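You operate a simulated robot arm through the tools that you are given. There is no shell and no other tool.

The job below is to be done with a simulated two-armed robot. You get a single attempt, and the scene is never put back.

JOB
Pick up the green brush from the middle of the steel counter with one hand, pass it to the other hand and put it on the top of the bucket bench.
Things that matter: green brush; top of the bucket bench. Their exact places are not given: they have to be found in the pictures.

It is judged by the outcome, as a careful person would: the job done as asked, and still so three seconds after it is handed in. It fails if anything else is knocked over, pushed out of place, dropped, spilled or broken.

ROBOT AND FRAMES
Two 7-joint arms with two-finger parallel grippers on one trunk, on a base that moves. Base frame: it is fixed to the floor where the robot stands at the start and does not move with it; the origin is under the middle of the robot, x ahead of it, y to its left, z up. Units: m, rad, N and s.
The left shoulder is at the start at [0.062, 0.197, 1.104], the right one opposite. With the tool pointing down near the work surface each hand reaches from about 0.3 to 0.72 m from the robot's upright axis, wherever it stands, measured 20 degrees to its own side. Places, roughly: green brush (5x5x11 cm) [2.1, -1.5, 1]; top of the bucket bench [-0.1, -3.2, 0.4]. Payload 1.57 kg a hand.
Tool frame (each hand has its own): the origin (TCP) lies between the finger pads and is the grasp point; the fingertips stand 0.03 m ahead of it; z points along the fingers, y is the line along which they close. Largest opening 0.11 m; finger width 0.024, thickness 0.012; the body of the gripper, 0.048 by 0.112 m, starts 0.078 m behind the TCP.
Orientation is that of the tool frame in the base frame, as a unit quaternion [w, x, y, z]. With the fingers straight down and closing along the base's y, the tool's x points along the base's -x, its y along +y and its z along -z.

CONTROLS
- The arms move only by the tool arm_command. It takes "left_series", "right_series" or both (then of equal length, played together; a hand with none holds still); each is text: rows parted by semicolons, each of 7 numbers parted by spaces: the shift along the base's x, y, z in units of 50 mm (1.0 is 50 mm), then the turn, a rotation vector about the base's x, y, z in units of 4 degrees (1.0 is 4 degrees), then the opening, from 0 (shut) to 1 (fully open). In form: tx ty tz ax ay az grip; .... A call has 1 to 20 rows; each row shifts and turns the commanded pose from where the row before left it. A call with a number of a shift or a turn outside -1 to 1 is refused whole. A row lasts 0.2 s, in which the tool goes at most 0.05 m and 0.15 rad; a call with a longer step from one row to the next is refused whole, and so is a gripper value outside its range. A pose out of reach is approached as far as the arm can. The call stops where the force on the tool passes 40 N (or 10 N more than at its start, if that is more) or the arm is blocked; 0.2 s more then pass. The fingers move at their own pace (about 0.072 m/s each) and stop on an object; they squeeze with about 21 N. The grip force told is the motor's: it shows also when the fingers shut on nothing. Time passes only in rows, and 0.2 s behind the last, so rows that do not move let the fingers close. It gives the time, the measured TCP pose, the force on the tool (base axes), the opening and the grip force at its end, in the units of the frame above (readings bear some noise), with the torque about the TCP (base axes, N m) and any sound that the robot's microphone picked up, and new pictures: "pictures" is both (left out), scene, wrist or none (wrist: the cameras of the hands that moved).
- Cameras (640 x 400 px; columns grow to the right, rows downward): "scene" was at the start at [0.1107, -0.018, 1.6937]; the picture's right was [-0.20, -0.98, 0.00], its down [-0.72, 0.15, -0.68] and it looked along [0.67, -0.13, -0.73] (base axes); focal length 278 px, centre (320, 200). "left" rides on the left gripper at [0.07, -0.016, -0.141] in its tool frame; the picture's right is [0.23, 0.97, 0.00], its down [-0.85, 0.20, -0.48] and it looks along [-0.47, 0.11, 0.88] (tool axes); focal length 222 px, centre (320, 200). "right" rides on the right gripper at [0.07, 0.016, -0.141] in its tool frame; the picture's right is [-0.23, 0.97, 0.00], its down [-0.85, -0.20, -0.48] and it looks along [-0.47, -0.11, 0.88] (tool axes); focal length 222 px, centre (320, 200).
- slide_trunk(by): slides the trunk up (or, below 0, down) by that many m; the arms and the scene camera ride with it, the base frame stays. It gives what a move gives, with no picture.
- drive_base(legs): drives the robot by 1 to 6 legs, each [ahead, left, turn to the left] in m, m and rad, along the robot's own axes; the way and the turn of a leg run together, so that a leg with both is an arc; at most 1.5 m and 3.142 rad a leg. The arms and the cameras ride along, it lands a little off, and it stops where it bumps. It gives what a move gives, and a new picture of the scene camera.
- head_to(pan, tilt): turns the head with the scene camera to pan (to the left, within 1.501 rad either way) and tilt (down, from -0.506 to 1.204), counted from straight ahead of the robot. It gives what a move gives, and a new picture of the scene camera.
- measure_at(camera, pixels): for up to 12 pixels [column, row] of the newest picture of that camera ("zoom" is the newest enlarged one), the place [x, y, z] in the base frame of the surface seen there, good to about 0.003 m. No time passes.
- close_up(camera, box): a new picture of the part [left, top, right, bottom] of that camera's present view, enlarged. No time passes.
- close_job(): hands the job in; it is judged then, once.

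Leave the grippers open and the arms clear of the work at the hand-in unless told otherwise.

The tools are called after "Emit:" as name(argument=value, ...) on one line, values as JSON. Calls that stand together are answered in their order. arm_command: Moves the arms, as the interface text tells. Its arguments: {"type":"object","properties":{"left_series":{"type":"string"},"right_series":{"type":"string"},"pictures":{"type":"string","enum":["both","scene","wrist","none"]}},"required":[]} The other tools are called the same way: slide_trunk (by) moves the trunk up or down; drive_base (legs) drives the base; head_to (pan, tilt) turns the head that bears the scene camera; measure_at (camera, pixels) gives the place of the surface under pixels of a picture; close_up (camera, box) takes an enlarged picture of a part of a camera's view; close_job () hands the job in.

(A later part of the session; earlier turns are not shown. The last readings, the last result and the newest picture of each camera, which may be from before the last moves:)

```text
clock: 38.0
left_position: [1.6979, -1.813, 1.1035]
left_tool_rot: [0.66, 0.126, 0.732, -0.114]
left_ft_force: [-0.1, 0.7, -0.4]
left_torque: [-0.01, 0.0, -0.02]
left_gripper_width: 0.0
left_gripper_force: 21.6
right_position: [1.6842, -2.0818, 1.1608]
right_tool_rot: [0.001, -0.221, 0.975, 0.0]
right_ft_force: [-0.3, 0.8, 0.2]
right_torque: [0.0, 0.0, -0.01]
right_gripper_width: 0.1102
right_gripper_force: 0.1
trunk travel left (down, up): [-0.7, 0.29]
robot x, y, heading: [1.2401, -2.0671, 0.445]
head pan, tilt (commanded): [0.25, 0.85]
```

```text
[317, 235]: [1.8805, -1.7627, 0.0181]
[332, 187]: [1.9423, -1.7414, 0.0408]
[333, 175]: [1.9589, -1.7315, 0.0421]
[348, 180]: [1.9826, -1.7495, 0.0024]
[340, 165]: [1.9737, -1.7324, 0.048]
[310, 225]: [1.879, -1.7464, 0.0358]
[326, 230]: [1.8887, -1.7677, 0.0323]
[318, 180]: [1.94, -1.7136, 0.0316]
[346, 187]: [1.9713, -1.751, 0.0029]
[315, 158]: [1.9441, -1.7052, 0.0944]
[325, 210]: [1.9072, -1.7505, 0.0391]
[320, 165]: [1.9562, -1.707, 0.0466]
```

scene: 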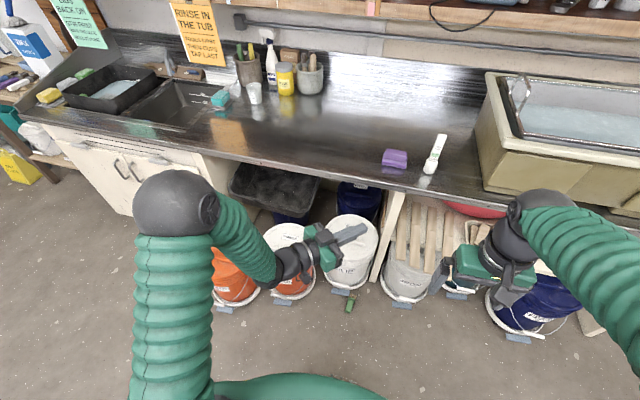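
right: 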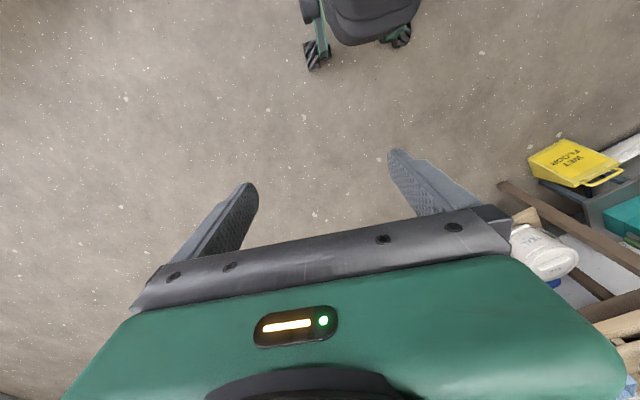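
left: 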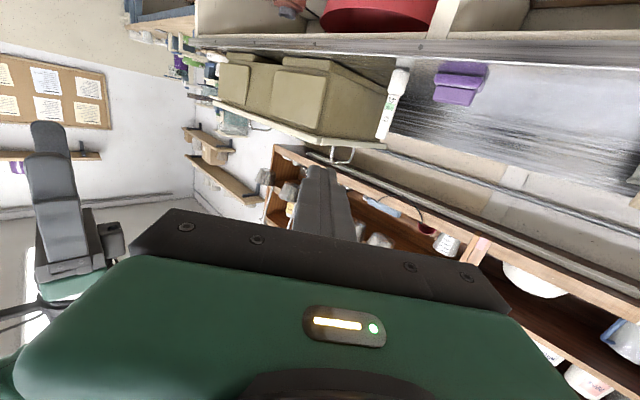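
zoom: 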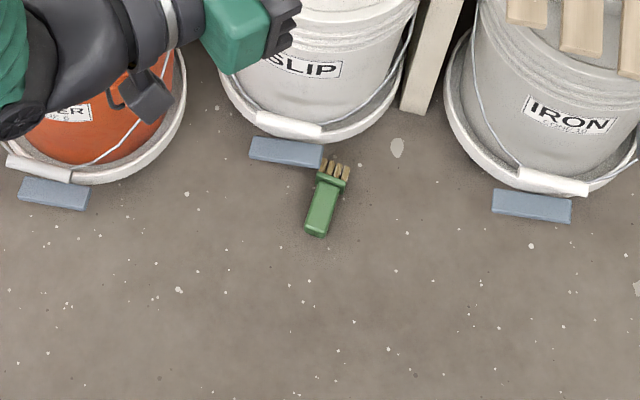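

I raise the empty left hand out of the way (keeping it horizontal, opening it again) before driving and lowering the trunk.

Emit:
arm_command(left_series="-0.345 0.3 0.62 0 0 0 0.3; -0.345 0.3 0.62 0 0 0 0.6; -0.345 0.3 0.62 0 0 0 1; -0.345 0.3 0.62 0 0 0 1; -0.345 0.3 0.62 0 0 0 1; -0.345 0.3 0.62 0 0 0 1; -0.345 0.3 0.62 0 0 0 1; -0.345 0.3 0.62 0 0 0 1; 0 0 0 0 0 0 1", pictures="scene")

```text
clock: 40.0
left_position: [1.5613, -1.6936, 1.3524]
left_tool_rot: [0.66, 0.125, 0.732, -0.114]
left_ft_force: [0.5, -0.3, -0.8]
left_torque: [0.02, 0.02, -0.05]
left_gripper_width: 0.1101
left_gripper_force: 0.1
right_position: [1.6837, -2.0807, 1.1601]
right_tool_rot: [0.001, -0.22, 0.975, -0.001]
right_ft_force: [0.3, -0.5, 0.8]
right_torque: [-0.02, -0.03, -0.01]
right_gripper_width: 0.1103
right_gripper_force: 0.0
trunk travel left (down, up): [-0.7, 0.29]
robot x, y, heading: [1.2387, -2.0667, 0.439]
head pan, tilt (commanded): [0.25, 0.85]
```

scene: 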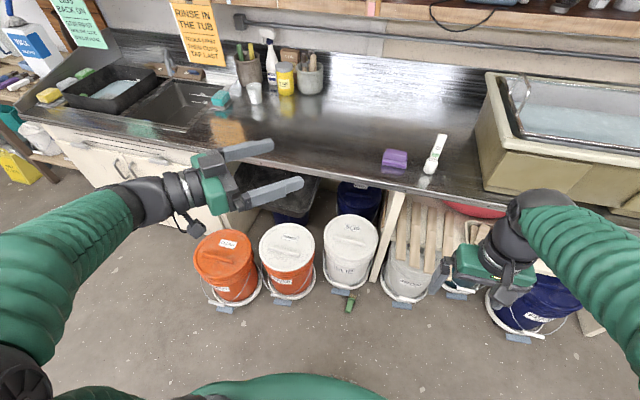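

Now I turn left about 0.43 rad in place and shift right and ahead so the brush handle comes within the right hand's reach.

Emit:
drive_base(legs=[[0, 0, 0.434], [0.16, -0.178, 0]])

Emit:
head_to(pan=-0.1, tilt=1.1)

```text
clock: 43.1
left_position: [1.6068, -1.5801, 1.3517]
left_tool_rot: [0.67, -0.037, 0.74, 0.031]
left_ft_force: [0.0, -0.4, -0.7]
left_torque: [0.03, 0.01, 0.02]
left_gripper_width: 0.1099
left_gripper_force: 0.1
right_position: [1.8805, -1.8801, 1.1608]
right_tool_rot: [0.003, -0.426, 0.905, -0.002]
right_ft_force: [0.3, 0.3, 0.0]
right_torque: [0.02, 0.01, 0.02]
right_gripper_width: 0.11
right_gripper_force: 0.0
trunk travel left (down, up): [-0.7, 0.29]
robot x, y, heading: [1.4748, -2.0579, 0.882]
head pan, tilt (commanded): [0.25, 0.85]
```

scene: 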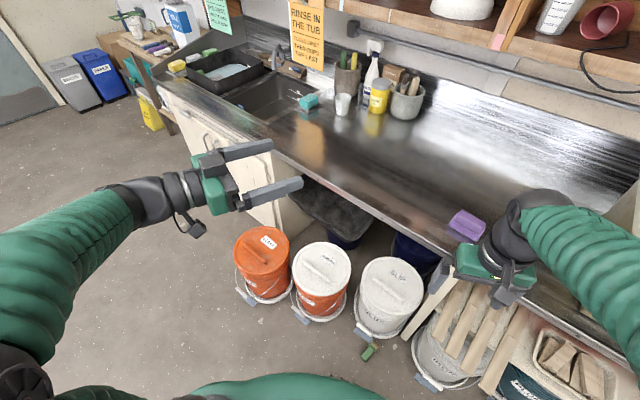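

```text
clock: 43.9
left_position: [1.6089, -1.5805, 1.3504]
left_tool_rot: [0.669, -0.036, 0.742, 0.031]
left_ft_force: [0.0, 0.0, -0.6]
left_torque: [-0.01, -0.04, -0.03]
left_gripper_width: 0.1099
left_gripper_force: 0.0
right_position: [1.8842, -1.8806, 1.1607]
right_tool_rot: [0.002, -0.425, 0.905, -0.001]
right_ft_force: [0.4, 0.5, -0.4]
right_torque: [-0.02, -0.01, 0.03]
right_gripper_width: 0.1101
right_gripper_force: 0.1
trunk travel left (down, up): [-0.7, 0.29]
robot x, y, heading: [1.4735, -2.0561, 0.881]
head pan, tilt (commanded): [-0.099, 1.1]
```

scene: 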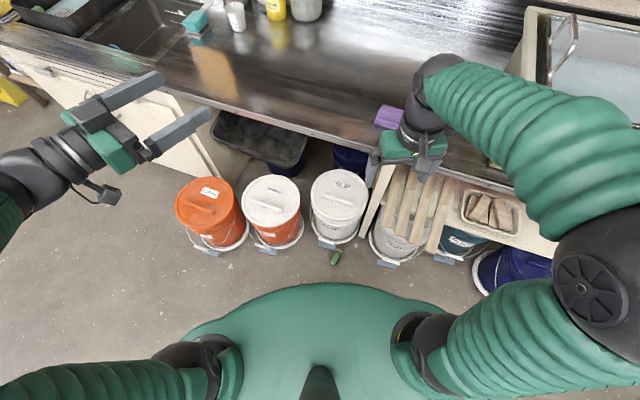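

The brush is at (335, 258) now. I enlarge and measure it precisely.

Emit:
close_up(camera="scene", box=[295, 233, 375, 283])

Emit:
measure_at(camera="scene", pixels=[[336, 258], [333, 263], [338, 253], [328, 246], [384, 264], [399, 235], [411, 238], [436, 250]])

```text
8.00 times, centred on (335, 258) of scene
```

zoom: 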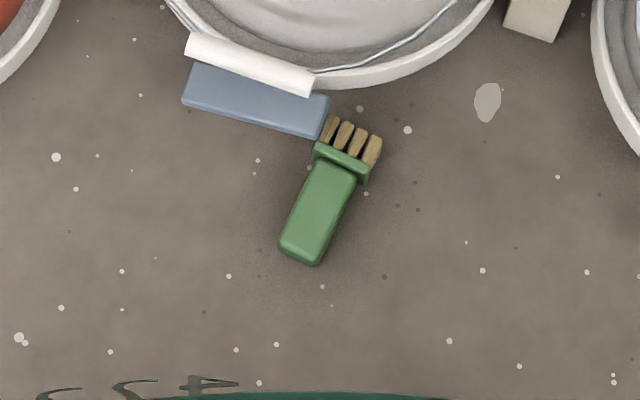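

```text
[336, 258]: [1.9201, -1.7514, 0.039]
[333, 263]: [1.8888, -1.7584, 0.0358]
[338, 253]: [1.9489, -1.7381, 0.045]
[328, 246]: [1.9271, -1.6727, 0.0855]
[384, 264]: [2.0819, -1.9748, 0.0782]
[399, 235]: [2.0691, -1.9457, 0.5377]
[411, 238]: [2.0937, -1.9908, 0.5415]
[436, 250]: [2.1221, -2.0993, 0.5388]
```

Emit:
measure_at(camera="zoom", pixels=[[284, 240], [320, 249], [352, 182], [320, 166], [302, 244], [336, 174], [319, 208], [318, 150], [365, 173], [376, 140], [330, 118], [300, 255]])

```text
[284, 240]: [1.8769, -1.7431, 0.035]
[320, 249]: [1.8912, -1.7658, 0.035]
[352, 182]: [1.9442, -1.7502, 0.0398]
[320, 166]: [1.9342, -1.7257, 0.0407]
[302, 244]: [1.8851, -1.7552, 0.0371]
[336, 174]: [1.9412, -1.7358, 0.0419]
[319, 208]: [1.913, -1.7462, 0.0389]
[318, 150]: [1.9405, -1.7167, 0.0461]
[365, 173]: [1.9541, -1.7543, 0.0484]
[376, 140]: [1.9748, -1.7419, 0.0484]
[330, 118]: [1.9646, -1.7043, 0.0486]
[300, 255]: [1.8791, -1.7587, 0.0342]
```

Brush axis is about 19.5° from base x, handle end at (1.88, -1.757), flange at (1.942, -1.735), handle top z ≈ 0.038. The bucket's wire-handle grip and the blue foot are close, so I measure their near edges.

Emit:
measure_at(camera="zoom", pixels=[[190, 50], [308, 88], [250, 72], [314, 132], [186, 98], [325, 100], [306, 94], [260, 112], [350, 78], [420, 60], [280, 30]])

```text
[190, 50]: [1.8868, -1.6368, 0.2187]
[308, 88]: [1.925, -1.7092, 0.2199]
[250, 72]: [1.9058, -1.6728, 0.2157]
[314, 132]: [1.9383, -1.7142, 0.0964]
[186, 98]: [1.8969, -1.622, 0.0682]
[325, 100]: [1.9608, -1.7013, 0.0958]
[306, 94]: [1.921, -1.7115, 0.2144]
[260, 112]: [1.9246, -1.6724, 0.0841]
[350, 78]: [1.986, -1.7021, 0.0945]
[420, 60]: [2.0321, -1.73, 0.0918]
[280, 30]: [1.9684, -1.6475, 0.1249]
```

The bucket's handle grip (z ≈ 0.22) hangs right beside the brush, so a straight-down grip near the flange would hit it. I'll instead grip the handle's end with the hand leaned back 40°, move it clear, and regrip low over the open floor. First I back up 9 cm for room.

Emit:
drive_base(legs=[[-0.09, 0, 0]])

```text
clock: 45.0
left_position: [1.5558, -1.65, 1.3501]
left_tool_rot: [0.669, -0.036, 0.742, 0.03]
left_ft_force: [-0.1, 0.7, 0.0]
left_torque: [-0.01, 0.01, -0.02]
left_gripper_width: 0.1099
left_gripper_force: 0.0
right_position: [1.8296, -1.9489, 1.1584]
right_tool_rot: [-0.001, -0.425, 0.905, -0.001]
right_ft_force: [-0.3, 0.1, 0.7]
right_torque: [-0.01, 0.02, -0.01]
right_gripper_width: 0.1098
right_gripper_force: 0.0
trunk travel left (down, up): [-0.7, 0.29]
robot x, y, heading: [1.416, -2.1287, 0.874]
head pan, tilt (commanded): [-0.099, 1.1]
```

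scene: 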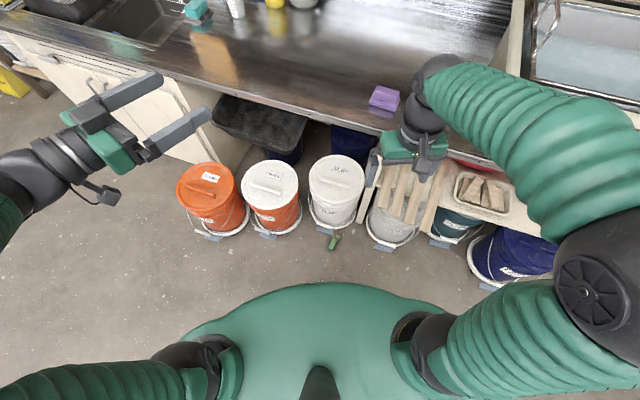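

Now the right hand: yaw -31° to line up with the brush, move over towards it, then pitch 40° so that it leans back, coming down to z ≈ 0.95 (trunk still high), fingers set to about 6 cm.

Emit:
arm_command(right_series="0.03 0.4475 0 0 0 -0.9625 1; 0.03 0.4475 0 0 0 -0.9625 1; 0.03 0.4475 0 0 0 -0.9625 0.8; 0.03 0.4475 0 0 0 -0.9625 0.7; 0.03 0.4475 0 0 0 -0.9625 0.6; 0.03 0.4475 0 0 0 -0.9625 0.55; 0.03 0.4475 0 0 0 -0.9625 0.55; 0.03 0.4475 0 0 0 -0.9625 0.55; 0 0 -0.42 0.334 -0.943 0 0.55; 0 0 -0.42 0.334 -0.943 0 0.55; 0 0 -0.42 0.334 -0.943 0 0.55; 0 0 -0.42 0.334 -0.943 0 0.55; 0 0 -0.42 0.334 -0.943 0 0.55; 0 0 -0.42 0.334 -0.943 0 0.55; 0 0 -0.42 0.334 -0.943 0 0.55; 0 0 -0.42 0.334 -0.943 0 0.55; 0 0 -0.42 0.334 -0.943 0 0.55; 0 0 -0.42 0.334 -0.943 0 0.55; 0 0 0 0 0 0 0.55", pictures="both")

```text
clock: 48.4
left_position: [1.5543, -1.6581, 1.3544]
left_tool_rot: [0.669, -0.033, 0.741, 0.031]
left_ft_force: [0.8, -0.6, -0.5]
left_torque: [0.01, -0.02, 0.0]
left_gripper_width: 0.1102
left_gripper_force: 0.1
right_position: [1.9376, -1.813, 1.0699]
right_tool_rot: [0.284, -0.022, 0.953, 0.106]
right_ft_force: [0.6, -0.5, 0.1]
right_torque: [-0.03, 0.01, 0.03]
right_gripper_width: 0.0606
right_gripper_force: 0.0
trunk travel left (down, up): [-0.7, 0.29]
robot x, y, heading: [1.4165, -2.1286, 0.881]
head pan, tilt (commanded): [-0.099, 1.1]
stopped in row 17 (right hand): the arm was blocked; the commanded pose is now the measured one
```

scene: 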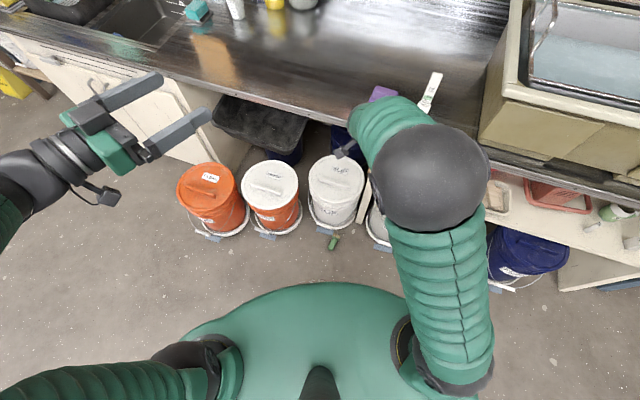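
right: 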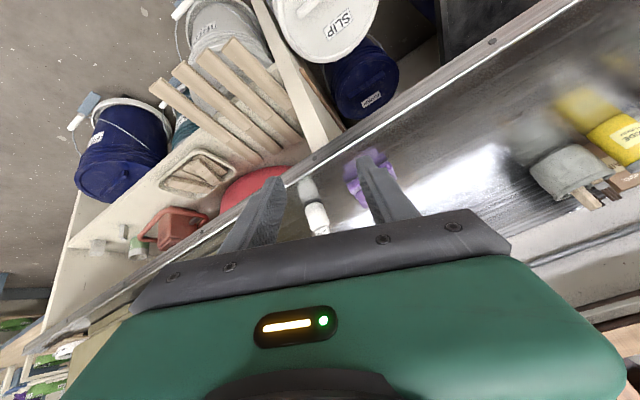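

The right arm stopped as "blocked" at (1.94, -1.81, 1.07), with no force reading. I look more closely at how the arm is folded before going on.

Emit:
head_to(pan=-0.5, tilt=0.8)

Emit:
measure_at(camera="scene", pixels=[[320, 200], [200, 200], [250, 150], [300, 120]])

```text
clock: 49.3
left_position: [1.5525, -1.6561, 1.3529]
left_tool_rot: [0.669, -0.034, 0.742, 0.031]
left_ft_force: [-0.2, 0.0, 0.1]
left_torque: [0.0, 0.0, -0.03]
left_gripper_width: 0.1099
left_gripper_force: 0.1
right_position: [1.9352, -1.8089, 1.0685]
right_tool_rot: [0.285, -0.025, 0.952, 0.105]
right_ft_force: [0.1, 1.0, -0.4]
right_torque: [-0.06, 0.01, 0.01]
right_gripper_width: 0.0605
right_gripper_force: 0.1
trunk travel left (down, up): [-0.7, 0.29]
robot x, y, heading: [1.4154, -2.1271, 0.877]
head pan, tilt (commanded): [-0.499, 0.799]
```

scene: 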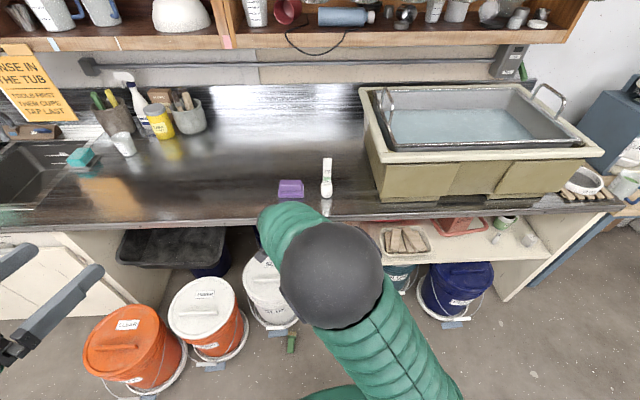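

```text
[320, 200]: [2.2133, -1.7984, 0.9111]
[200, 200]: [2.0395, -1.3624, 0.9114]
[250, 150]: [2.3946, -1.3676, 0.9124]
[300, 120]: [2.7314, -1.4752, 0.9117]
```

Emit:
measure_at(camera="scene", pixels=[[330, 260], [290, 210], [265, 240], [370, 330], [275, 225], [350, 240]])

Emit:
close_up(camera="scene", box=[220, 180, 420, 305])

```text
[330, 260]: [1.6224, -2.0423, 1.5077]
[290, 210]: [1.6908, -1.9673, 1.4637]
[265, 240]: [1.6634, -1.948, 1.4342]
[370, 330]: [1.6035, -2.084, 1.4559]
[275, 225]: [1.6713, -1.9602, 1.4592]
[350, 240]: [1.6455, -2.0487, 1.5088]
```

```text
3.20 times, centred on (320, 242) of scene
```

zoom: 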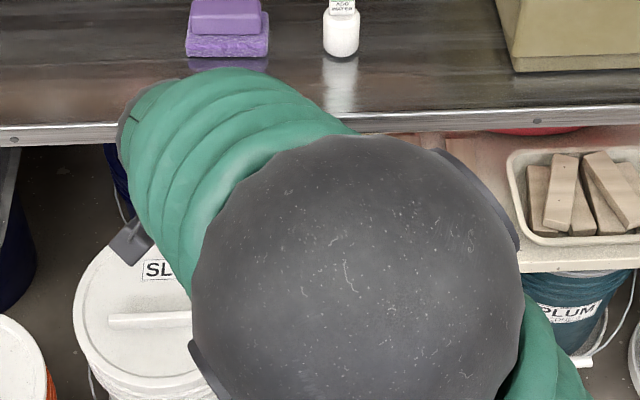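

Nothing on the counter was touched; the leaned-back pose simply folds this arm into an awkward wrist alignment. The left arm is already in a workable horizontal posture, so I'll use it for the first floor grip. First I undo the right arm's turn, back to pointing straight down and a bit higher and outward.

Emit:
arm_command(right_series="-0.07 -0.18 0.2 -0.362 0.905 0 0.55; -0.07 -0.18 0.2 -0.362 0.905 0 0.55; -0.07 -0.18 0.2 -0.362 0.905 0 0.55; -0.07 -0.18 0.2 -0.362 0.905 0 0.6; -0.07 -0.18 0.2 -0.362 0.905 0 0.7; -0.07 -0.18 0.2 -0.362 0.905 0 0.8; -0.07 -0.18 0.2 -0.362 0.905 0 1; -0.07 -0.18 0.2 -0.362 0.905 0 1; -0.07 -0.18 0.2 -0.362 0.905 0 1; -0.07 -0.18 0.2 0 0 0.9 1; -0.07 -0.18 0.2 0 0 0.9 1; -0.07 -0.18 0.2 0 0 0.9 1; -0.07 -0.18 0.2 0 0 0.9 1; -0.07 -0.18 0.2 0 0 0.9 1; -0.07 -0.18 0.2 0 0 0.9 1; -0.07 -0.18 0.2 0 0 0.9 1; -0.07 -0.18 0.2 0 0 0.9 1", pictures="scene")

```text
clock: 52.9
left_position: [1.5523, -1.6566, 1.353]
left_tool_rot: [0.67, -0.034, 0.741, 0.032]
left_ft_force: [0.3, -0.1, -0.2]
left_torque: [0.02, 0.02, 0.0]
left_gripper_width: 0.1101
left_gripper_force: 0.2
right_position: [1.867, -1.9592, 1.2388]
right_tool_rot: [0.0, -0.28, 0.96, 0.004]
right_ft_force: [0.4, 0.3, -0.2]
right_torque: [-0.01, -0.03, -0.02]
right_gripper_width: 0.1099
right_gripper_force: 0.1
trunk travel left (down, up): [-0.7, 0.29]
robot x, y, heading: [1.4146, -2.1279, 0.876]
head pan, tilt (commanded): [-0.499, 0.799]
```

scene: 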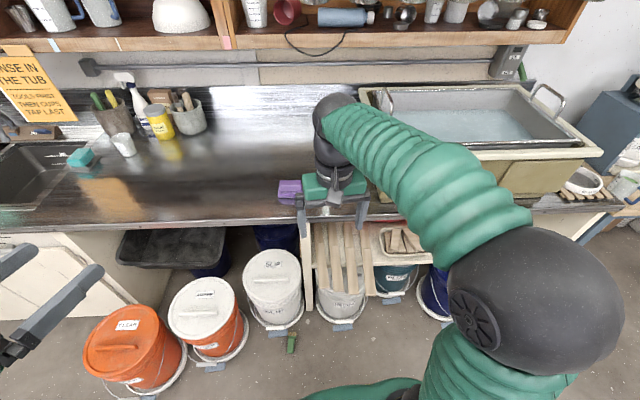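

The right arm is back in a good posture. Now I turn the robot about 0.44 rad to the right in place, so the brush lies ahead and slightly left for the left hand, pointing along the brush's own axis.

Emit:
drive_base(legs=[[0, 0, -0.436]])

Emit:
head_to(pan=0.2, tilt=1.0)

```text
clock: 54.6
left_position: [1.7387, -1.7565, 1.3519]
left_tool_rot: [0.66, 0.125, 0.732, -0.113]
left_ft_force: [0.0, -0.5, 0.0]
left_torque: [0.03, 0.0, 0.04]
left_gripper_width: 0.1101
left_gripper_force: 0.2
right_position: [1.8979, -2.1647, 1.2384]
right_tool_rot: [-0.001, -0.067, 0.998, 0.002]
right_ft_force: [1.0, -0.5, 0.0]
right_torque: [0.01, 0.03, 0.01]
right_gripper_width: 0.1102
right_gripper_force: 0.1
trunk travel left (down, up): [-0.7, 0.29]
robot x, y, heading: [1.4174, -2.1295, 0.452]
head pan, tilt (commanded): [-0.499, 0.799]
```

scene: 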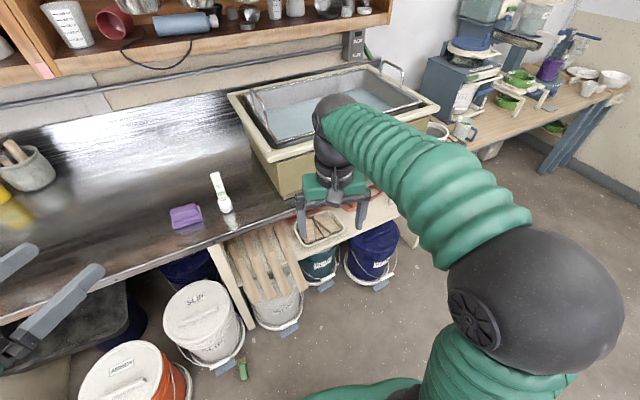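

```text
clock: 55.6
left_position: [1.7363, -1.7574, 1.3529]
left_tool_rot: [0.66, 0.127, 0.732, -0.114]
left_ft_force: [-0.8, 0.1, 0.1]
left_torque: [-0.02, -0.01, 0.02]
left_gripper_width: 0.1103
left_gripper_force: 0.1
right_position: [1.8994, -2.1641, 1.2383]
right_tool_rot: [0.0, -0.066, 0.998, 0.003]
right_ft_force: [-0.1, -0.5, 0.1]
right_torque: [0.0, 0.01, 0.03]
right_gripper_width: 0.1102
right_gripper_force: 0.1
trunk travel left (down, up): [-0.7, 0.29]
robot x, y, heading: [1.417, -2.1319, 0.445]
head pan, tilt (commanded): [0.201, 1.0]
```

scene: 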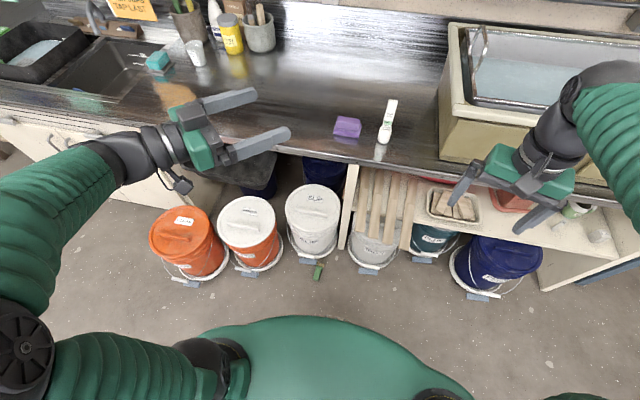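

Now the left hand: yaw +39° to align with the brush axis, come down to z ≈ 1.05, then pitch 29° further down (35° below horizontal), fingers at about 6 cm.

Emit:
arm_command(left_series="0.108 -0.066 -0.6 0 0 0.975 1; 0.108 -0.066 -0.6 0 0 0.975 1; 0.108 -0.066 -0.6 0 0 0.975 1; 0.108 -0.066 -0.6 0 0 0.975 1; 0.108 -0.066 -0.6 0 0 0.975 1; 0.108 -0.066 -0.6 0 0 0.975 0.9; 0.108 -0.066 -0.6 0 0 0.975 0.8; 0.108 -0.066 -0.6 0 0 0.975 0.7; 0.108 -0.066 -0.6 0 0 0.975 0.6; 0.108 -0.066 -0.6 0 0 0.975 0.55; 0 0 0 -0.3465 0.978 0 0.55; 0 0 0 -0.3465 0.978 0 0.55; 0 0 0 -0.3465 0.978 0 0.55; 0 0 0 -0.3465 0.978 0 0.55; 0 0 0 -0.3465 0.978 0 0.55; 0 0 0 -0.3465 0.978 0 0.55; 0 0 0 -0.3465 0.978 0 0.55; 0 0 0 0 0 0 0.55", pictures="both")

```text
clock: 59.5
left_position: [1.831, -1.7479, 1.0597]
left_tool_rot: [0.455, -0.151, 0.874, 0.079]
left_ft_force: [-0.6, -0.3, 0.2]
left_torque: [0.01, -0.01, 0.0]
left_gripper_width: 0.0605
left_gripper_force: 0.0
left hand out of reach, approached as far as the arm can: row 4, 5, 6, 7
right_position: [1.8984, -2.1654, 1.2382]
right_tool_rot: [0.0, -0.067, 0.998, 0.003]
right_ft_force: [-0.2, -0.4, 0.2]
right_torque: [-0.01, -0.02, 0.03]
right_gripper_width: 0.1099
right_gripper_force: 0.1
trunk travel left (down, up): [-0.7, 0.29]
robot x, y, heading: [1.4169, -2.1306, 0.446]
head pan, tilt (commanded): [0.201, 1.0]
```

scene: 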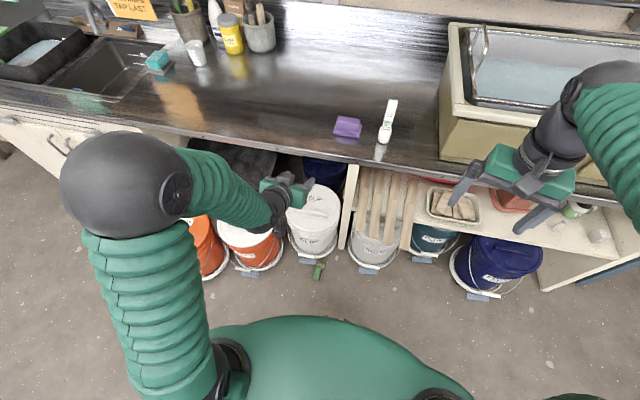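
left: 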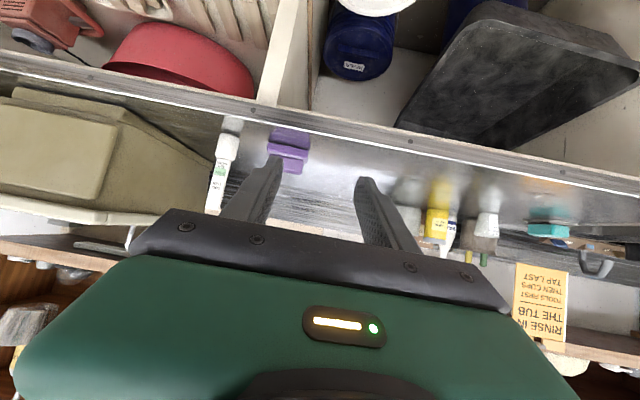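

The left hand is aligned (35° below horizontal, pointing along the brush). I lower the trunk almost fully; both hands stay in front of the buckets and planks.

Emit:
slide_trunk(by=-0.4)

Emit:
head_to(pan=0.1, tilt=1.0)

```text
clock: 63.3
left_position: [1.8297, -1.7469, 0.66]
left_tool_rot: [0.456, -0.149, 0.874, 0.078]
left_ft_force: [0.2, 1.0, 0.0]
left_torque: [0.0, -0.02, 0.04]
left_gripper_width: 0.0603
left_gripper_force: 0.1
right_position: [1.8973, -2.1643, 0.839]
right_tool_rot: [0.002, -0.067, 0.998, 0.003]
right_ft_force: [0.7, 0.2, 0.0]
right_torque: [0.01, 0.03, 0.0]
right_gripper_width: 0.11
right_gripper_force: 0.1
trunk travel left (down, up): [-0.3, 0.69]
robot x, y, heading: [1.4161, -2.1283, 0.449]
head pan, tilt (commanded): [0.201, 1.0]
```

```text
clock: 64.0
left_position: [1.8306, -1.7475, 0.6614]
left_tool_rot: [0.456, -0.15, 0.874, 0.079]
left_ft_force: [1.2, 0.0, 0.2]
left_torque: [0.02, 0.01, 0.05]
left_gripper_width: 0.0605
left_gripper_force: 0.1
right_position: [1.8981, -2.1637, 0.8387]
right_tool_rot: [0.001, -0.068, 0.998, 0.004]
right_ft_force: [-0.1, 0.6, 0.0]
right_torque: [0.01, 0.0, 0.04]
right_gripper_width: 0.1102
right_gripper_force: 0.2
trunk travel left (down, up): [-0.3, 0.69]
robot x, y, heading: [1.4162, -2.1299, 0.448]
head pan, tilt (commanded): [0.099, 1.0]
```

scene: 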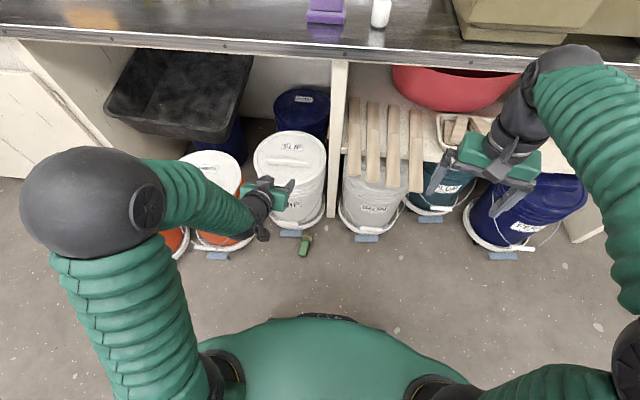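

Clear all round. I lower the trunk by the remaining 0.29 m.

Emit:
slide_trunk(by=-0.29)

Emit:
head_to(pan=0.15, tilt=0.95)

Emit:
close_up(camera="left", box=[0, 0, 640, 400])

```text
clock: 66.9
left_position: [1.8284, -1.7473, 0.3692]
left_tool_rot: [0.456, -0.151, 0.874, 0.08]
left_ft_force: [0.4, -0.3, -0.7]
left_torque: [-0.01, -0.01, -0.02]
left_gripper_width: 0.0606
left_gripper_force: 0.0
right_position: [1.8977, -2.1643, 0.5477]
right_tool_rot: [0.0, -0.067, 0.998, 0.004]
right_ft_force: [-0.5, 0.1, 0.4]
right_torque: [0.01, 0.0, -0.03]
right_gripper_width: 0.1099
right_gripper_force: 0.0
trunk travel left (down, up): [-0.01, 0.98]
robot x, y, heading: [1.415, -2.1262, 0.443]
head pan, tilt (commanded): [0.099, 1.0]
```

```text
clock: 67.5
left_position: [1.8284, -1.7478, 0.3718]
left_tool_rot: [0.456, -0.149, 0.874, 0.078]
left_ft_force: [0.0, -0.2, 0.9]
left_torque: [0.0, 0.02, -0.03]
left_gripper_width: 0.0606
left_gripper_force: 0.1
right_position: [1.8987, -2.1652, 0.5496]
right_tool_rot: [-0.001, -0.067, 0.998, 0.003]
right_ft_force: [-0.3, -0.1, 0.9]
right_torque: [-0.04, -0.02, 0.0]
right_gripper_width: 0.11
right_gripper_force: 0.1
trunk travel left (down, up): [-0.01, 0.98]
robot x, y, heading: [1.4134, -2.1279, 0.451]
head pan, tilt (commanded): [0.15, 0.949]
```

scene: 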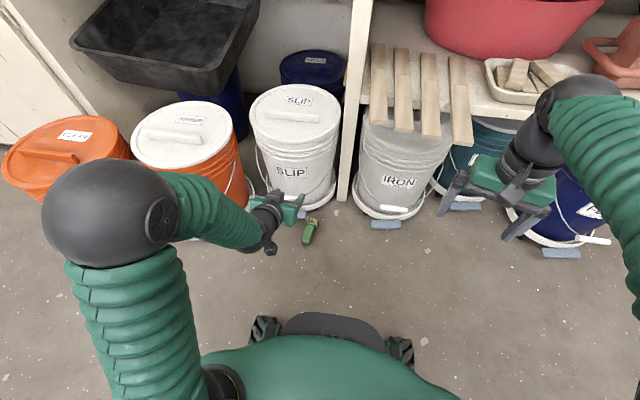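

```text
1.00 times, centred on (320, 200) of left (not enlarged: the box is as wide or as high as the picture)
```

zoom: 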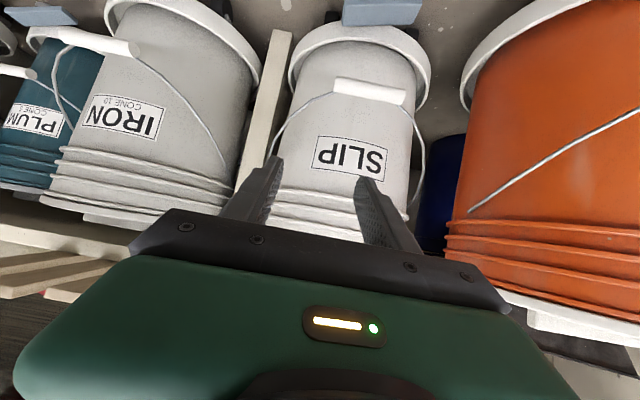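

The camera is lower now and the brush is close at (310, 231). I enlarge it for a precise measurement of brush, foot and bucket handle.

Emit:
close_up(camera="scene", box=[262, 190, 358, 250])

```text
6.67 times, centred on (310, 220) of scene
```

zoom: 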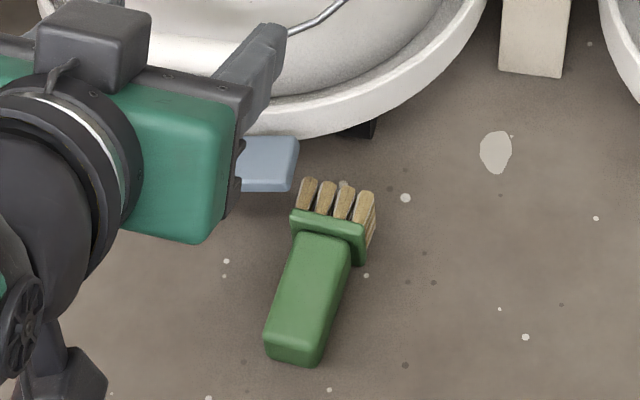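

Emit:
measure_at(camera="zoom", pixels=[[270, 330], [318, 343], [345, 252], [303, 238], [294, 337], [324, 246], [310, 290], [293, 213], [362, 230], [306, 185], [366, 200], [285, 165]])

Emit:
measure_at(camera="scene", pixels=[[303, 215], [305, 222], [304, 212], [255, 222], [270, 245], [245, 215]])

```text
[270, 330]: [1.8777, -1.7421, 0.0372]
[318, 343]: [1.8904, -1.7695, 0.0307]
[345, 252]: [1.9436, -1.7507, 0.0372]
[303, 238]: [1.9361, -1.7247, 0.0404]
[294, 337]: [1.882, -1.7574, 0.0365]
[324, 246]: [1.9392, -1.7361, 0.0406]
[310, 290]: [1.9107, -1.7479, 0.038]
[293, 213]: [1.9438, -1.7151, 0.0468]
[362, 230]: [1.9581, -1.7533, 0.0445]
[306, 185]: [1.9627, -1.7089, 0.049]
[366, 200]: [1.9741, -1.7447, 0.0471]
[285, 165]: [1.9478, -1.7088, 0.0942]
```

```text
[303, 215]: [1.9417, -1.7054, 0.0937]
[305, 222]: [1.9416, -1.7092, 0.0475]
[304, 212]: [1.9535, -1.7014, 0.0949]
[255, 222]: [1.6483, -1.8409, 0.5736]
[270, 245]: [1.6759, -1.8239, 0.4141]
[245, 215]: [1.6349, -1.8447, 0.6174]
```

Measurements agree. Next the left hand goes down beside the brush: to about 9 cm short of the grip point along the tool's axis, z ≈ 0.086, with fingers straddling the line of the handle.

Emit:
arm_command(left_series="0.005 -0.069 -0.715 0 0 0 0.55; 0.005 -0.069 -0.715 0 0 0 0.55; 0.005 -0.069 -0.715 0 0 0 0.55; 0.005 -0.069 -0.715 0 0 0 0.55; 0.005 -0.069 -0.715 0 0 0 0.55; 0.005 -0.069 -0.715 0 0 0 0.55; 0.005 -0.069 -0.715 0 0 0 0.55; 0.005 -0.069 -0.715 0 0 0 0.55; 0 0 0 0 0 0 0.55", pictures="both")

```text
clock: 69.5
left_position: [1.8317, -1.7759, 0.0847]
left_tool_rot: [0.455, -0.15, 0.874, 0.078]
left_ft_force: [1.0, -0.2, -0.3]
left_torque: [0.0, 0.0, -0.02]
left_gripper_width: 0.0606
left_gripper_force: 0.0
right_position: [1.8966, -2.1645, 0.5489]
right_tool_rot: [0.001, -0.068, 0.998, 0.003]
right_ft_force: [0.5, 0.5, -0.9]
right_torque: [0.03, -0.01, 0.0]
right_gripper_width: 0.11
right_gripper_force: 0.1
trunk travel left (down, up): [-0.01, 0.98]
robot x, y, heading: [1.4174, -2.128, 0.449]
head pan, tilt (commanded): [0.15, 0.949]
```

scene: 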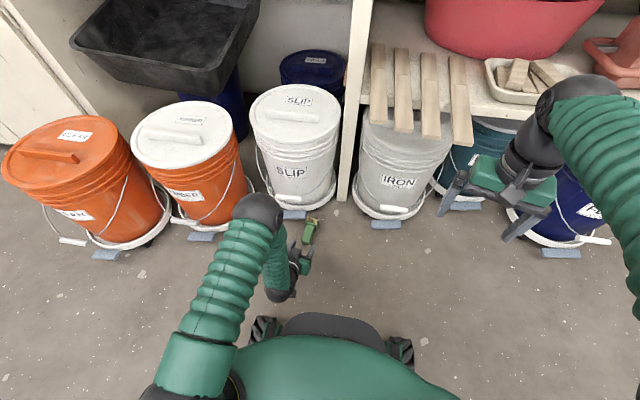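
left: 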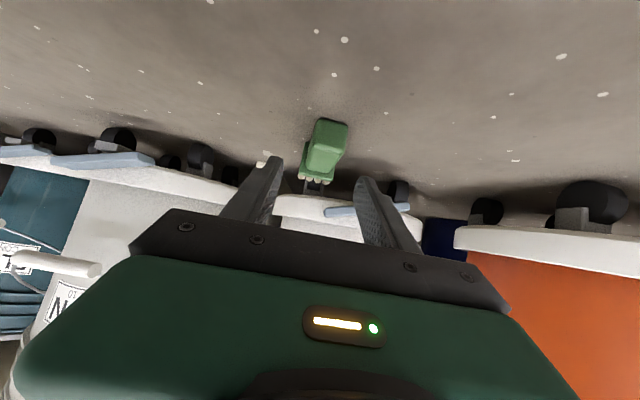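

Right on target. The left elbow (258, 212) is near the AMBER bucket in the picture, so I measure it before the last 9 cm.

Emit:
measure_at(camera="scene", pixels=[[258, 205], [245, 210], [270, 200], [280, 240], [275, 290], [200, 225], [240, 200], [305, 262]])

Emit:
close_up(camera="scene", box=[200, 170, 360, 310])

```text
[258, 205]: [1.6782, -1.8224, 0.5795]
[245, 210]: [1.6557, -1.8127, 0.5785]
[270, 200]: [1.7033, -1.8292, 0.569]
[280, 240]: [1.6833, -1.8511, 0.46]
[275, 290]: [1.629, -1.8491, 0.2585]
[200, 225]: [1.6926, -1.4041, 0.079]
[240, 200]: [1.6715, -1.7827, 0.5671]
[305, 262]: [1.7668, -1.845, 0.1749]
```

```text
2.86 times, centred on (280, 240) of scene
```

zoom: 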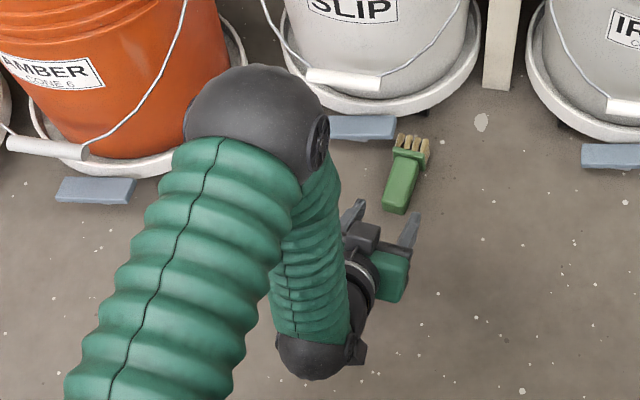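

The elbow is well away from the buckets. I move in along the tool axis to the grip point (1.900, -1.7505, 0.034), slowly.

Emit:
arm_command(left_series="0.273 0.1016 -0.203 0 0 0 0.55; 0.273 0.1016 -0.203 0 0 0 0.55; 0.273 0.1016 -0.203 0 0 0 0.55; 0.273 0.1016 -0.203 0 0 0 0.55; 0.273 0.1016 -0.203 0 0 0 0.55; 0 0 0 0 0 0 0.55", pictures="wrist")

Emit:
close_up(camera="scene", box=[240, 190, 368, 270])

```text
clock: 70.9
left_position: [1.8999, -1.7497, 0.0338]
left_tool_rot: [0.456, -0.149, 0.874, 0.079]
left_ft_force: [-0.2, -0.7, -0.9]
left_torque: [0.0, 0.02, 0.02]
left_gripper_width: 0.0604
left_gripper_force: 0.1
right_position: [1.8966, -2.1649, 0.5494]
right_tool_rot: [0.0, -0.067, 0.998, 0.004]
right_ft_force: [0.0, 0.0, 0.7]
right_torque: [0.01, 0.01, 0.0]
right_gripper_width: 0.11
right_gripper_force: 0.0
trunk travel left (down, up): [-0.01, 0.98]
robot x, y, heading: [1.4223, -2.1292, 0.445]
head pan, tilt (commanded): [0.15, 0.949]
```

left: 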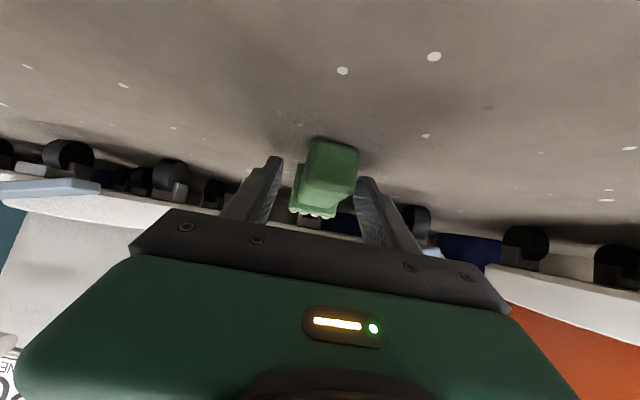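

```text
5.00 times, centred on (304, 230) of scene
```

zoom: 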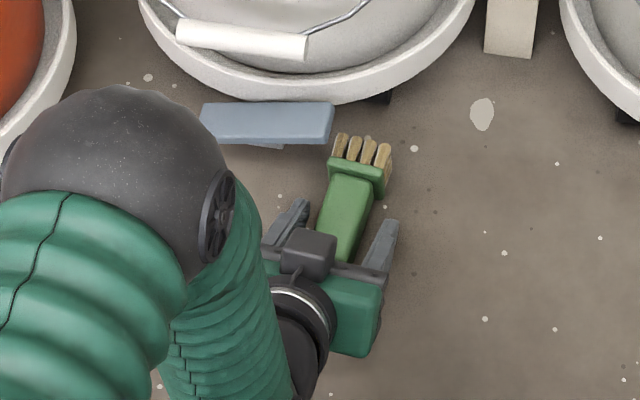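

The handle lies between the fingers. I close.

Emit:
arm_command(left_series="0 0 0 0 0 0 0.4; 0 0 0 0 0 0 0.25; 0 0 0 0 0 0 0; 0 0 0 0 0 0 0; 0 0 0 0 0 0 0; 0 0 0 0 0 0 0", pictures="wrist")

Emit:
close_up(camera="scene", box=[240, 190, 368, 270])

```text
clock: 72.3
left_position: [1.8985, -1.75, 0.0341]
left_tool_rot: [0.456, -0.149, 0.874, 0.078]
left_ft_force: [0.8, 0.5, 0.1]
left_torque: [0.04, -0.02, 0.0]
left_gripper_width: 0.0336
left_gripper_force: 21.2
right_position: [1.8967, -2.1647, 0.5491]
right_tool_rot: [-0.001, -0.067, 0.998, 0.004]
right_ft_force: [0.4, 0.3, 0.2]
right_torque: [0.01, 0.02, -0.03]
right_gripper_width: 0.1101
right_gripper_force: 0.0
trunk travel left (down, up): [-0.01, 0.98]
robot x, y, heading: [1.414, -2.1284, 0.441]
head pan, tilt (commanded): [0.15, 0.949]
```

left: 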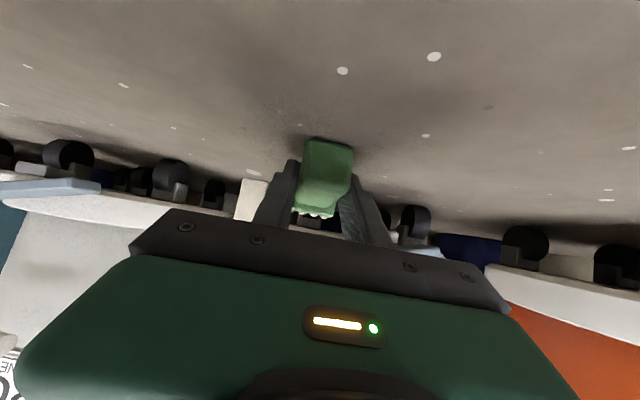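

```text
5.00 times, centred on (304, 230) of scene
```

zoom: 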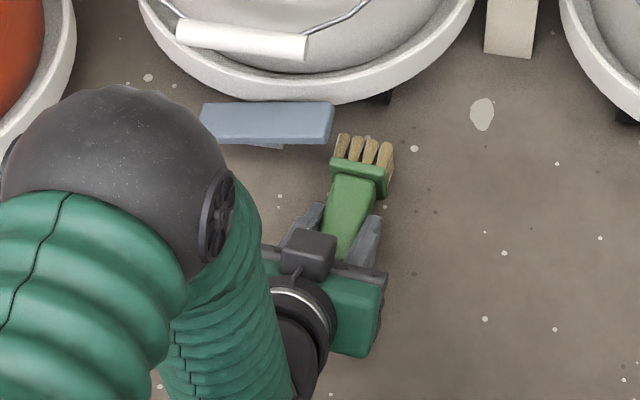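

Gripped again: 0.034 m, 21 N. To move it as smoothly as possible I use the trunk and base: raise 6 cm, back up 0.35 m, then look.

Emit:
slide_trunk(by=0.06)

Emit:
drive_base(legs=[[-0.35, 0, 0]])

```text
clock: 73.3
left_position: [1.8997, -1.7507, 0.0929]
left_tool_rot: [0.455, -0.15, 0.874, 0.078]
left_ft_force: [-2.0, -3.8, -9.0]
left_torque: [-0.34, 0.39, -0.18]
left_gripper_width: 0.0335
left_gripper_force: 20.9
right_position: [1.8963, -2.1646, 0.6077]
right_tool_rot: [0.0, -0.067, 0.998, 0.003]
right_ft_force: [0.6, -0.4, 1.4]
right_torque: [-0.01, 0.02, 0.02]
right_gripper_width: 0.1102
right_gripper_force: 0.0
trunk travel left (down, up): [-0.07, 0.92]
robot x, y, heading: [1.4158, -2.1294, 0.438]
head pan, tilt (commanded): [0.15, 0.949]
```

```text
clock: 75.6
left_position: [1.5829, -1.8983, 0.0937]
left_tool_rot: [0.456, -0.152, 0.873, 0.08]
left_ft_force: [0.0, -0.1, -0.7]
left_torque: [-0.04, 0.02, 0.0]
left_gripper_width: 0.0339
left_gripper_force: 21.1
right_position: [1.5842, -2.3137, 0.6076]
right_tool_rot: [0.0, -0.069, 0.998, 0.003]
right_ft_force: [0.8, -0.2, -0.3]
right_torque: [0.03, 0.02, 0.02]
right_gripper_width: 0.1099
right_gripper_force: 0.1
trunk travel left (down, up): [-0.07, 0.92]
robot x, y, heading: [1.1038, -2.2807, 0.454]
head pan, tilt (commanded): [0.15, 0.949]
```

scene: 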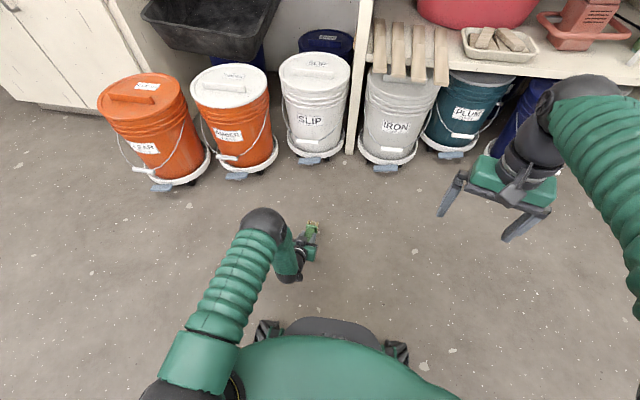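

Holding it still, 0.034 m. A brief 9 N downward pull showed during the lift, so I check both the brush in the hand and that the SLIP bucket's dolly and handle are where they were.

Emit:
close_up(camera="scene", box=[240, 120, 400, 290])

Emit:
close_up(camera="left", box=[200, 80, 460, 242])

Emit:
measure_at(camera="scene", pixels=[[312, 161], [302, 160], [322, 158], [311, 154], [385, 168], [235, 177], [316, 228]])

```text
2.35 times, centred on (320, 205) of scene
```

zoom: 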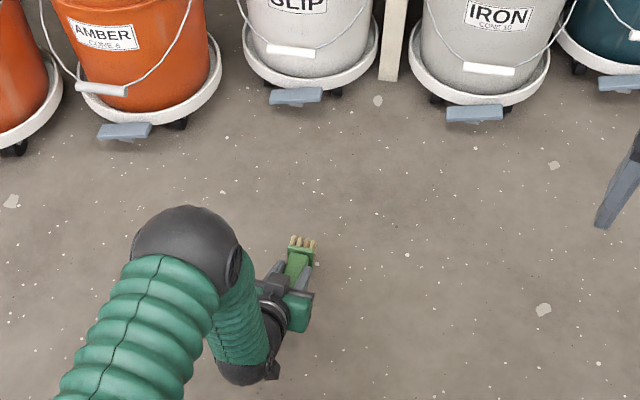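

```text
2.46 times, centred on (330, 161) of left
```

zoom: 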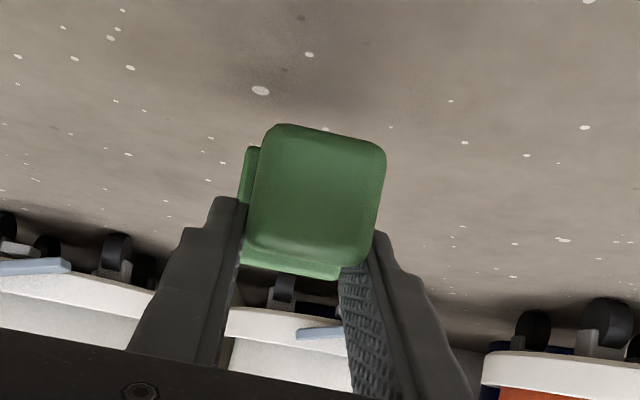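

```text
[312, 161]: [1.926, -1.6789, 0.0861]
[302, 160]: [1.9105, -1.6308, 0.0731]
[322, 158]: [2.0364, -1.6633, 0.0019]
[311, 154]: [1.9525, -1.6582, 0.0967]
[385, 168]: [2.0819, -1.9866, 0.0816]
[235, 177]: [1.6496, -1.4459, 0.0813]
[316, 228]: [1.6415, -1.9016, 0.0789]
```

The brush is firmly held. I check whether the SLIP dolly's pedal is at the same tilt as its neighbours' pedals.

Emit:
close_up(camera="scene", box=[200, 60, 440, 210])

```text
2.67 times, centred on (320, 135) of scene
```

zoom: 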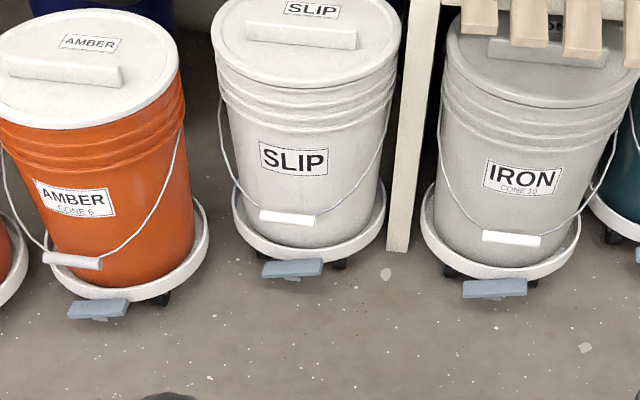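

Emit:
measure_at(camera="zoom", pixels=[[266, 270], [293, 269], [318, 266], [468, 290], [495, 289], [522, 286], [74, 312], [98, 309], [122, 305], [262, 217], [313, 221], [535, 241]])

```text
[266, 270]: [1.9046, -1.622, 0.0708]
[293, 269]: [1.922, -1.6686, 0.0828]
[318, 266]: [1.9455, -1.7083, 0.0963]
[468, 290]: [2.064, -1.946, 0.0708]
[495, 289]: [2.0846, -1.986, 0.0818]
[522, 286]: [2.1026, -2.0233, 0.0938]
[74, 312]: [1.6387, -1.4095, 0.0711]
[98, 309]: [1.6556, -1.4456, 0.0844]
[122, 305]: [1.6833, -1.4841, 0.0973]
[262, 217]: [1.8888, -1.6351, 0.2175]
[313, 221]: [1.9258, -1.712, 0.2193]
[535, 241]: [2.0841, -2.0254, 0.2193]
```

All pedals share the same tilt, so nothing was disturbed. The brush itself may have pitched a little in the grip; I measure it.

Emit:
close_up(camera="scene", box=[290, 205, 354, 245])

```text
10.00 times, centred on (322, 225) of scene
```

zoom: 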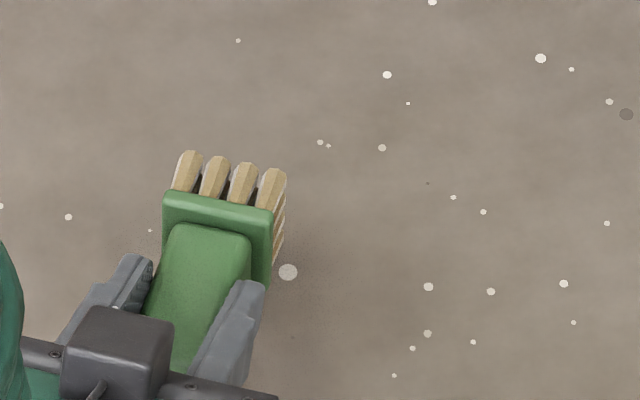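

Emit:
measure_at(camera="zoom", pixels=[[190, 290], [205, 240], [230, 238], [185, 200], [260, 215], [218, 208], [190, 165], [270, 180], [180, 330], [265, 250]])

```text
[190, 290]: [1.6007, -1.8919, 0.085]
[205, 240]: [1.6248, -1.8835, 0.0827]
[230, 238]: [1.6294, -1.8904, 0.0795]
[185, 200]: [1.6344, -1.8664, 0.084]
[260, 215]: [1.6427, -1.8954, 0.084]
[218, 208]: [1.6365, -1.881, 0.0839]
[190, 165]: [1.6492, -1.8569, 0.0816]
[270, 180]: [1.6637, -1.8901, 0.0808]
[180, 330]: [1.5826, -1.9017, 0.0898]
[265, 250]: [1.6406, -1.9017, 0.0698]
```

The brush pitched about 10° nose-down in the grip (it must have brushed the pedal), but is held. Its flange/bristle block is free, so the right hand can take it there from above. I bring the left hand slowly towards my middle and up 15 cm in small steps, levelling the brush by about 10°; first half now.

Emit:
arm_command(left_series="0 0 0.05 0 0 0 0; -0.006 -0.06 0.1 0.02 -0.06 0 0; -0.006 -0.114 0.15 0.042 -0.118 0 0; -0.006 -0.114 0.15 0.042 -0.118 0 0; -0.006 -0.114 0.15 0.042 -0.118 0 0; -0.006 -0.114 0.15 0.042 -0.118 0 0; -0.006 -0.114 0.15 0.042 -0.118 0 0; -0.006 -0.114 0.15 0.042 -0.118 0 0; -0.006 -0.114 0.15 0.042 -0.118 0 0; -0.006 -0.114 0.15 0.042 -0.118 0 0; -0.006 -0.114 0.15 0.042 -0.118 0 0; -0.006 -0.06 0.08 0.02 -0.06 0 0", pictures="both")

```text
clock: 78.2
left_position: [1.5808, -1.9539, 0.1732]
left_tool_rot: [0.493, -0.148, 0.853, 0.086]
left_ft_force: [-0.1, 0.4, -0.1]
left_torque: [-0.02, 0.03, 0.01]
left_gripper_width: 0.0336
left_gripper_force: 20.9
right_position: [1.583, -2.3143, 0.6086]
right_tool_rot: [0.0, -0.07, 0.998, 0.003]
right_ft_force: [0.1, 0.0, 0.2]
right_torque: [0.0, 0.0, 0.01]
right_gripper_width: 0.1102
right_gripper_force: 0.2
trunk travel left (down, up): [-0.07, 0.92]
robot x, y, heading: [1.1058, -2.2787, 0.451]
head pan, tilt (commanded): [0.15, 0.949]
```

scene: 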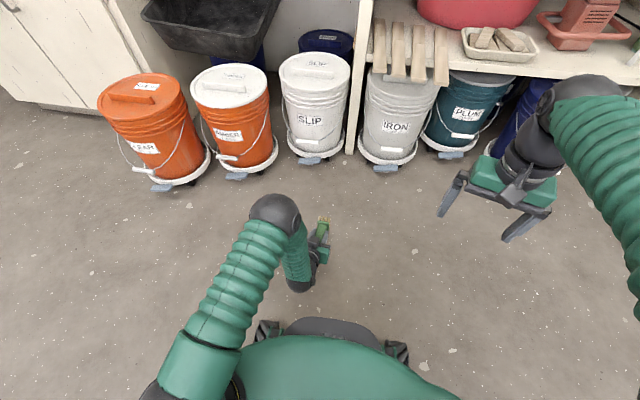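
left: 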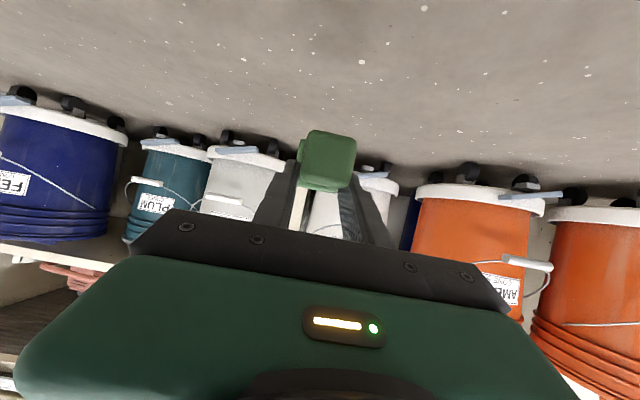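

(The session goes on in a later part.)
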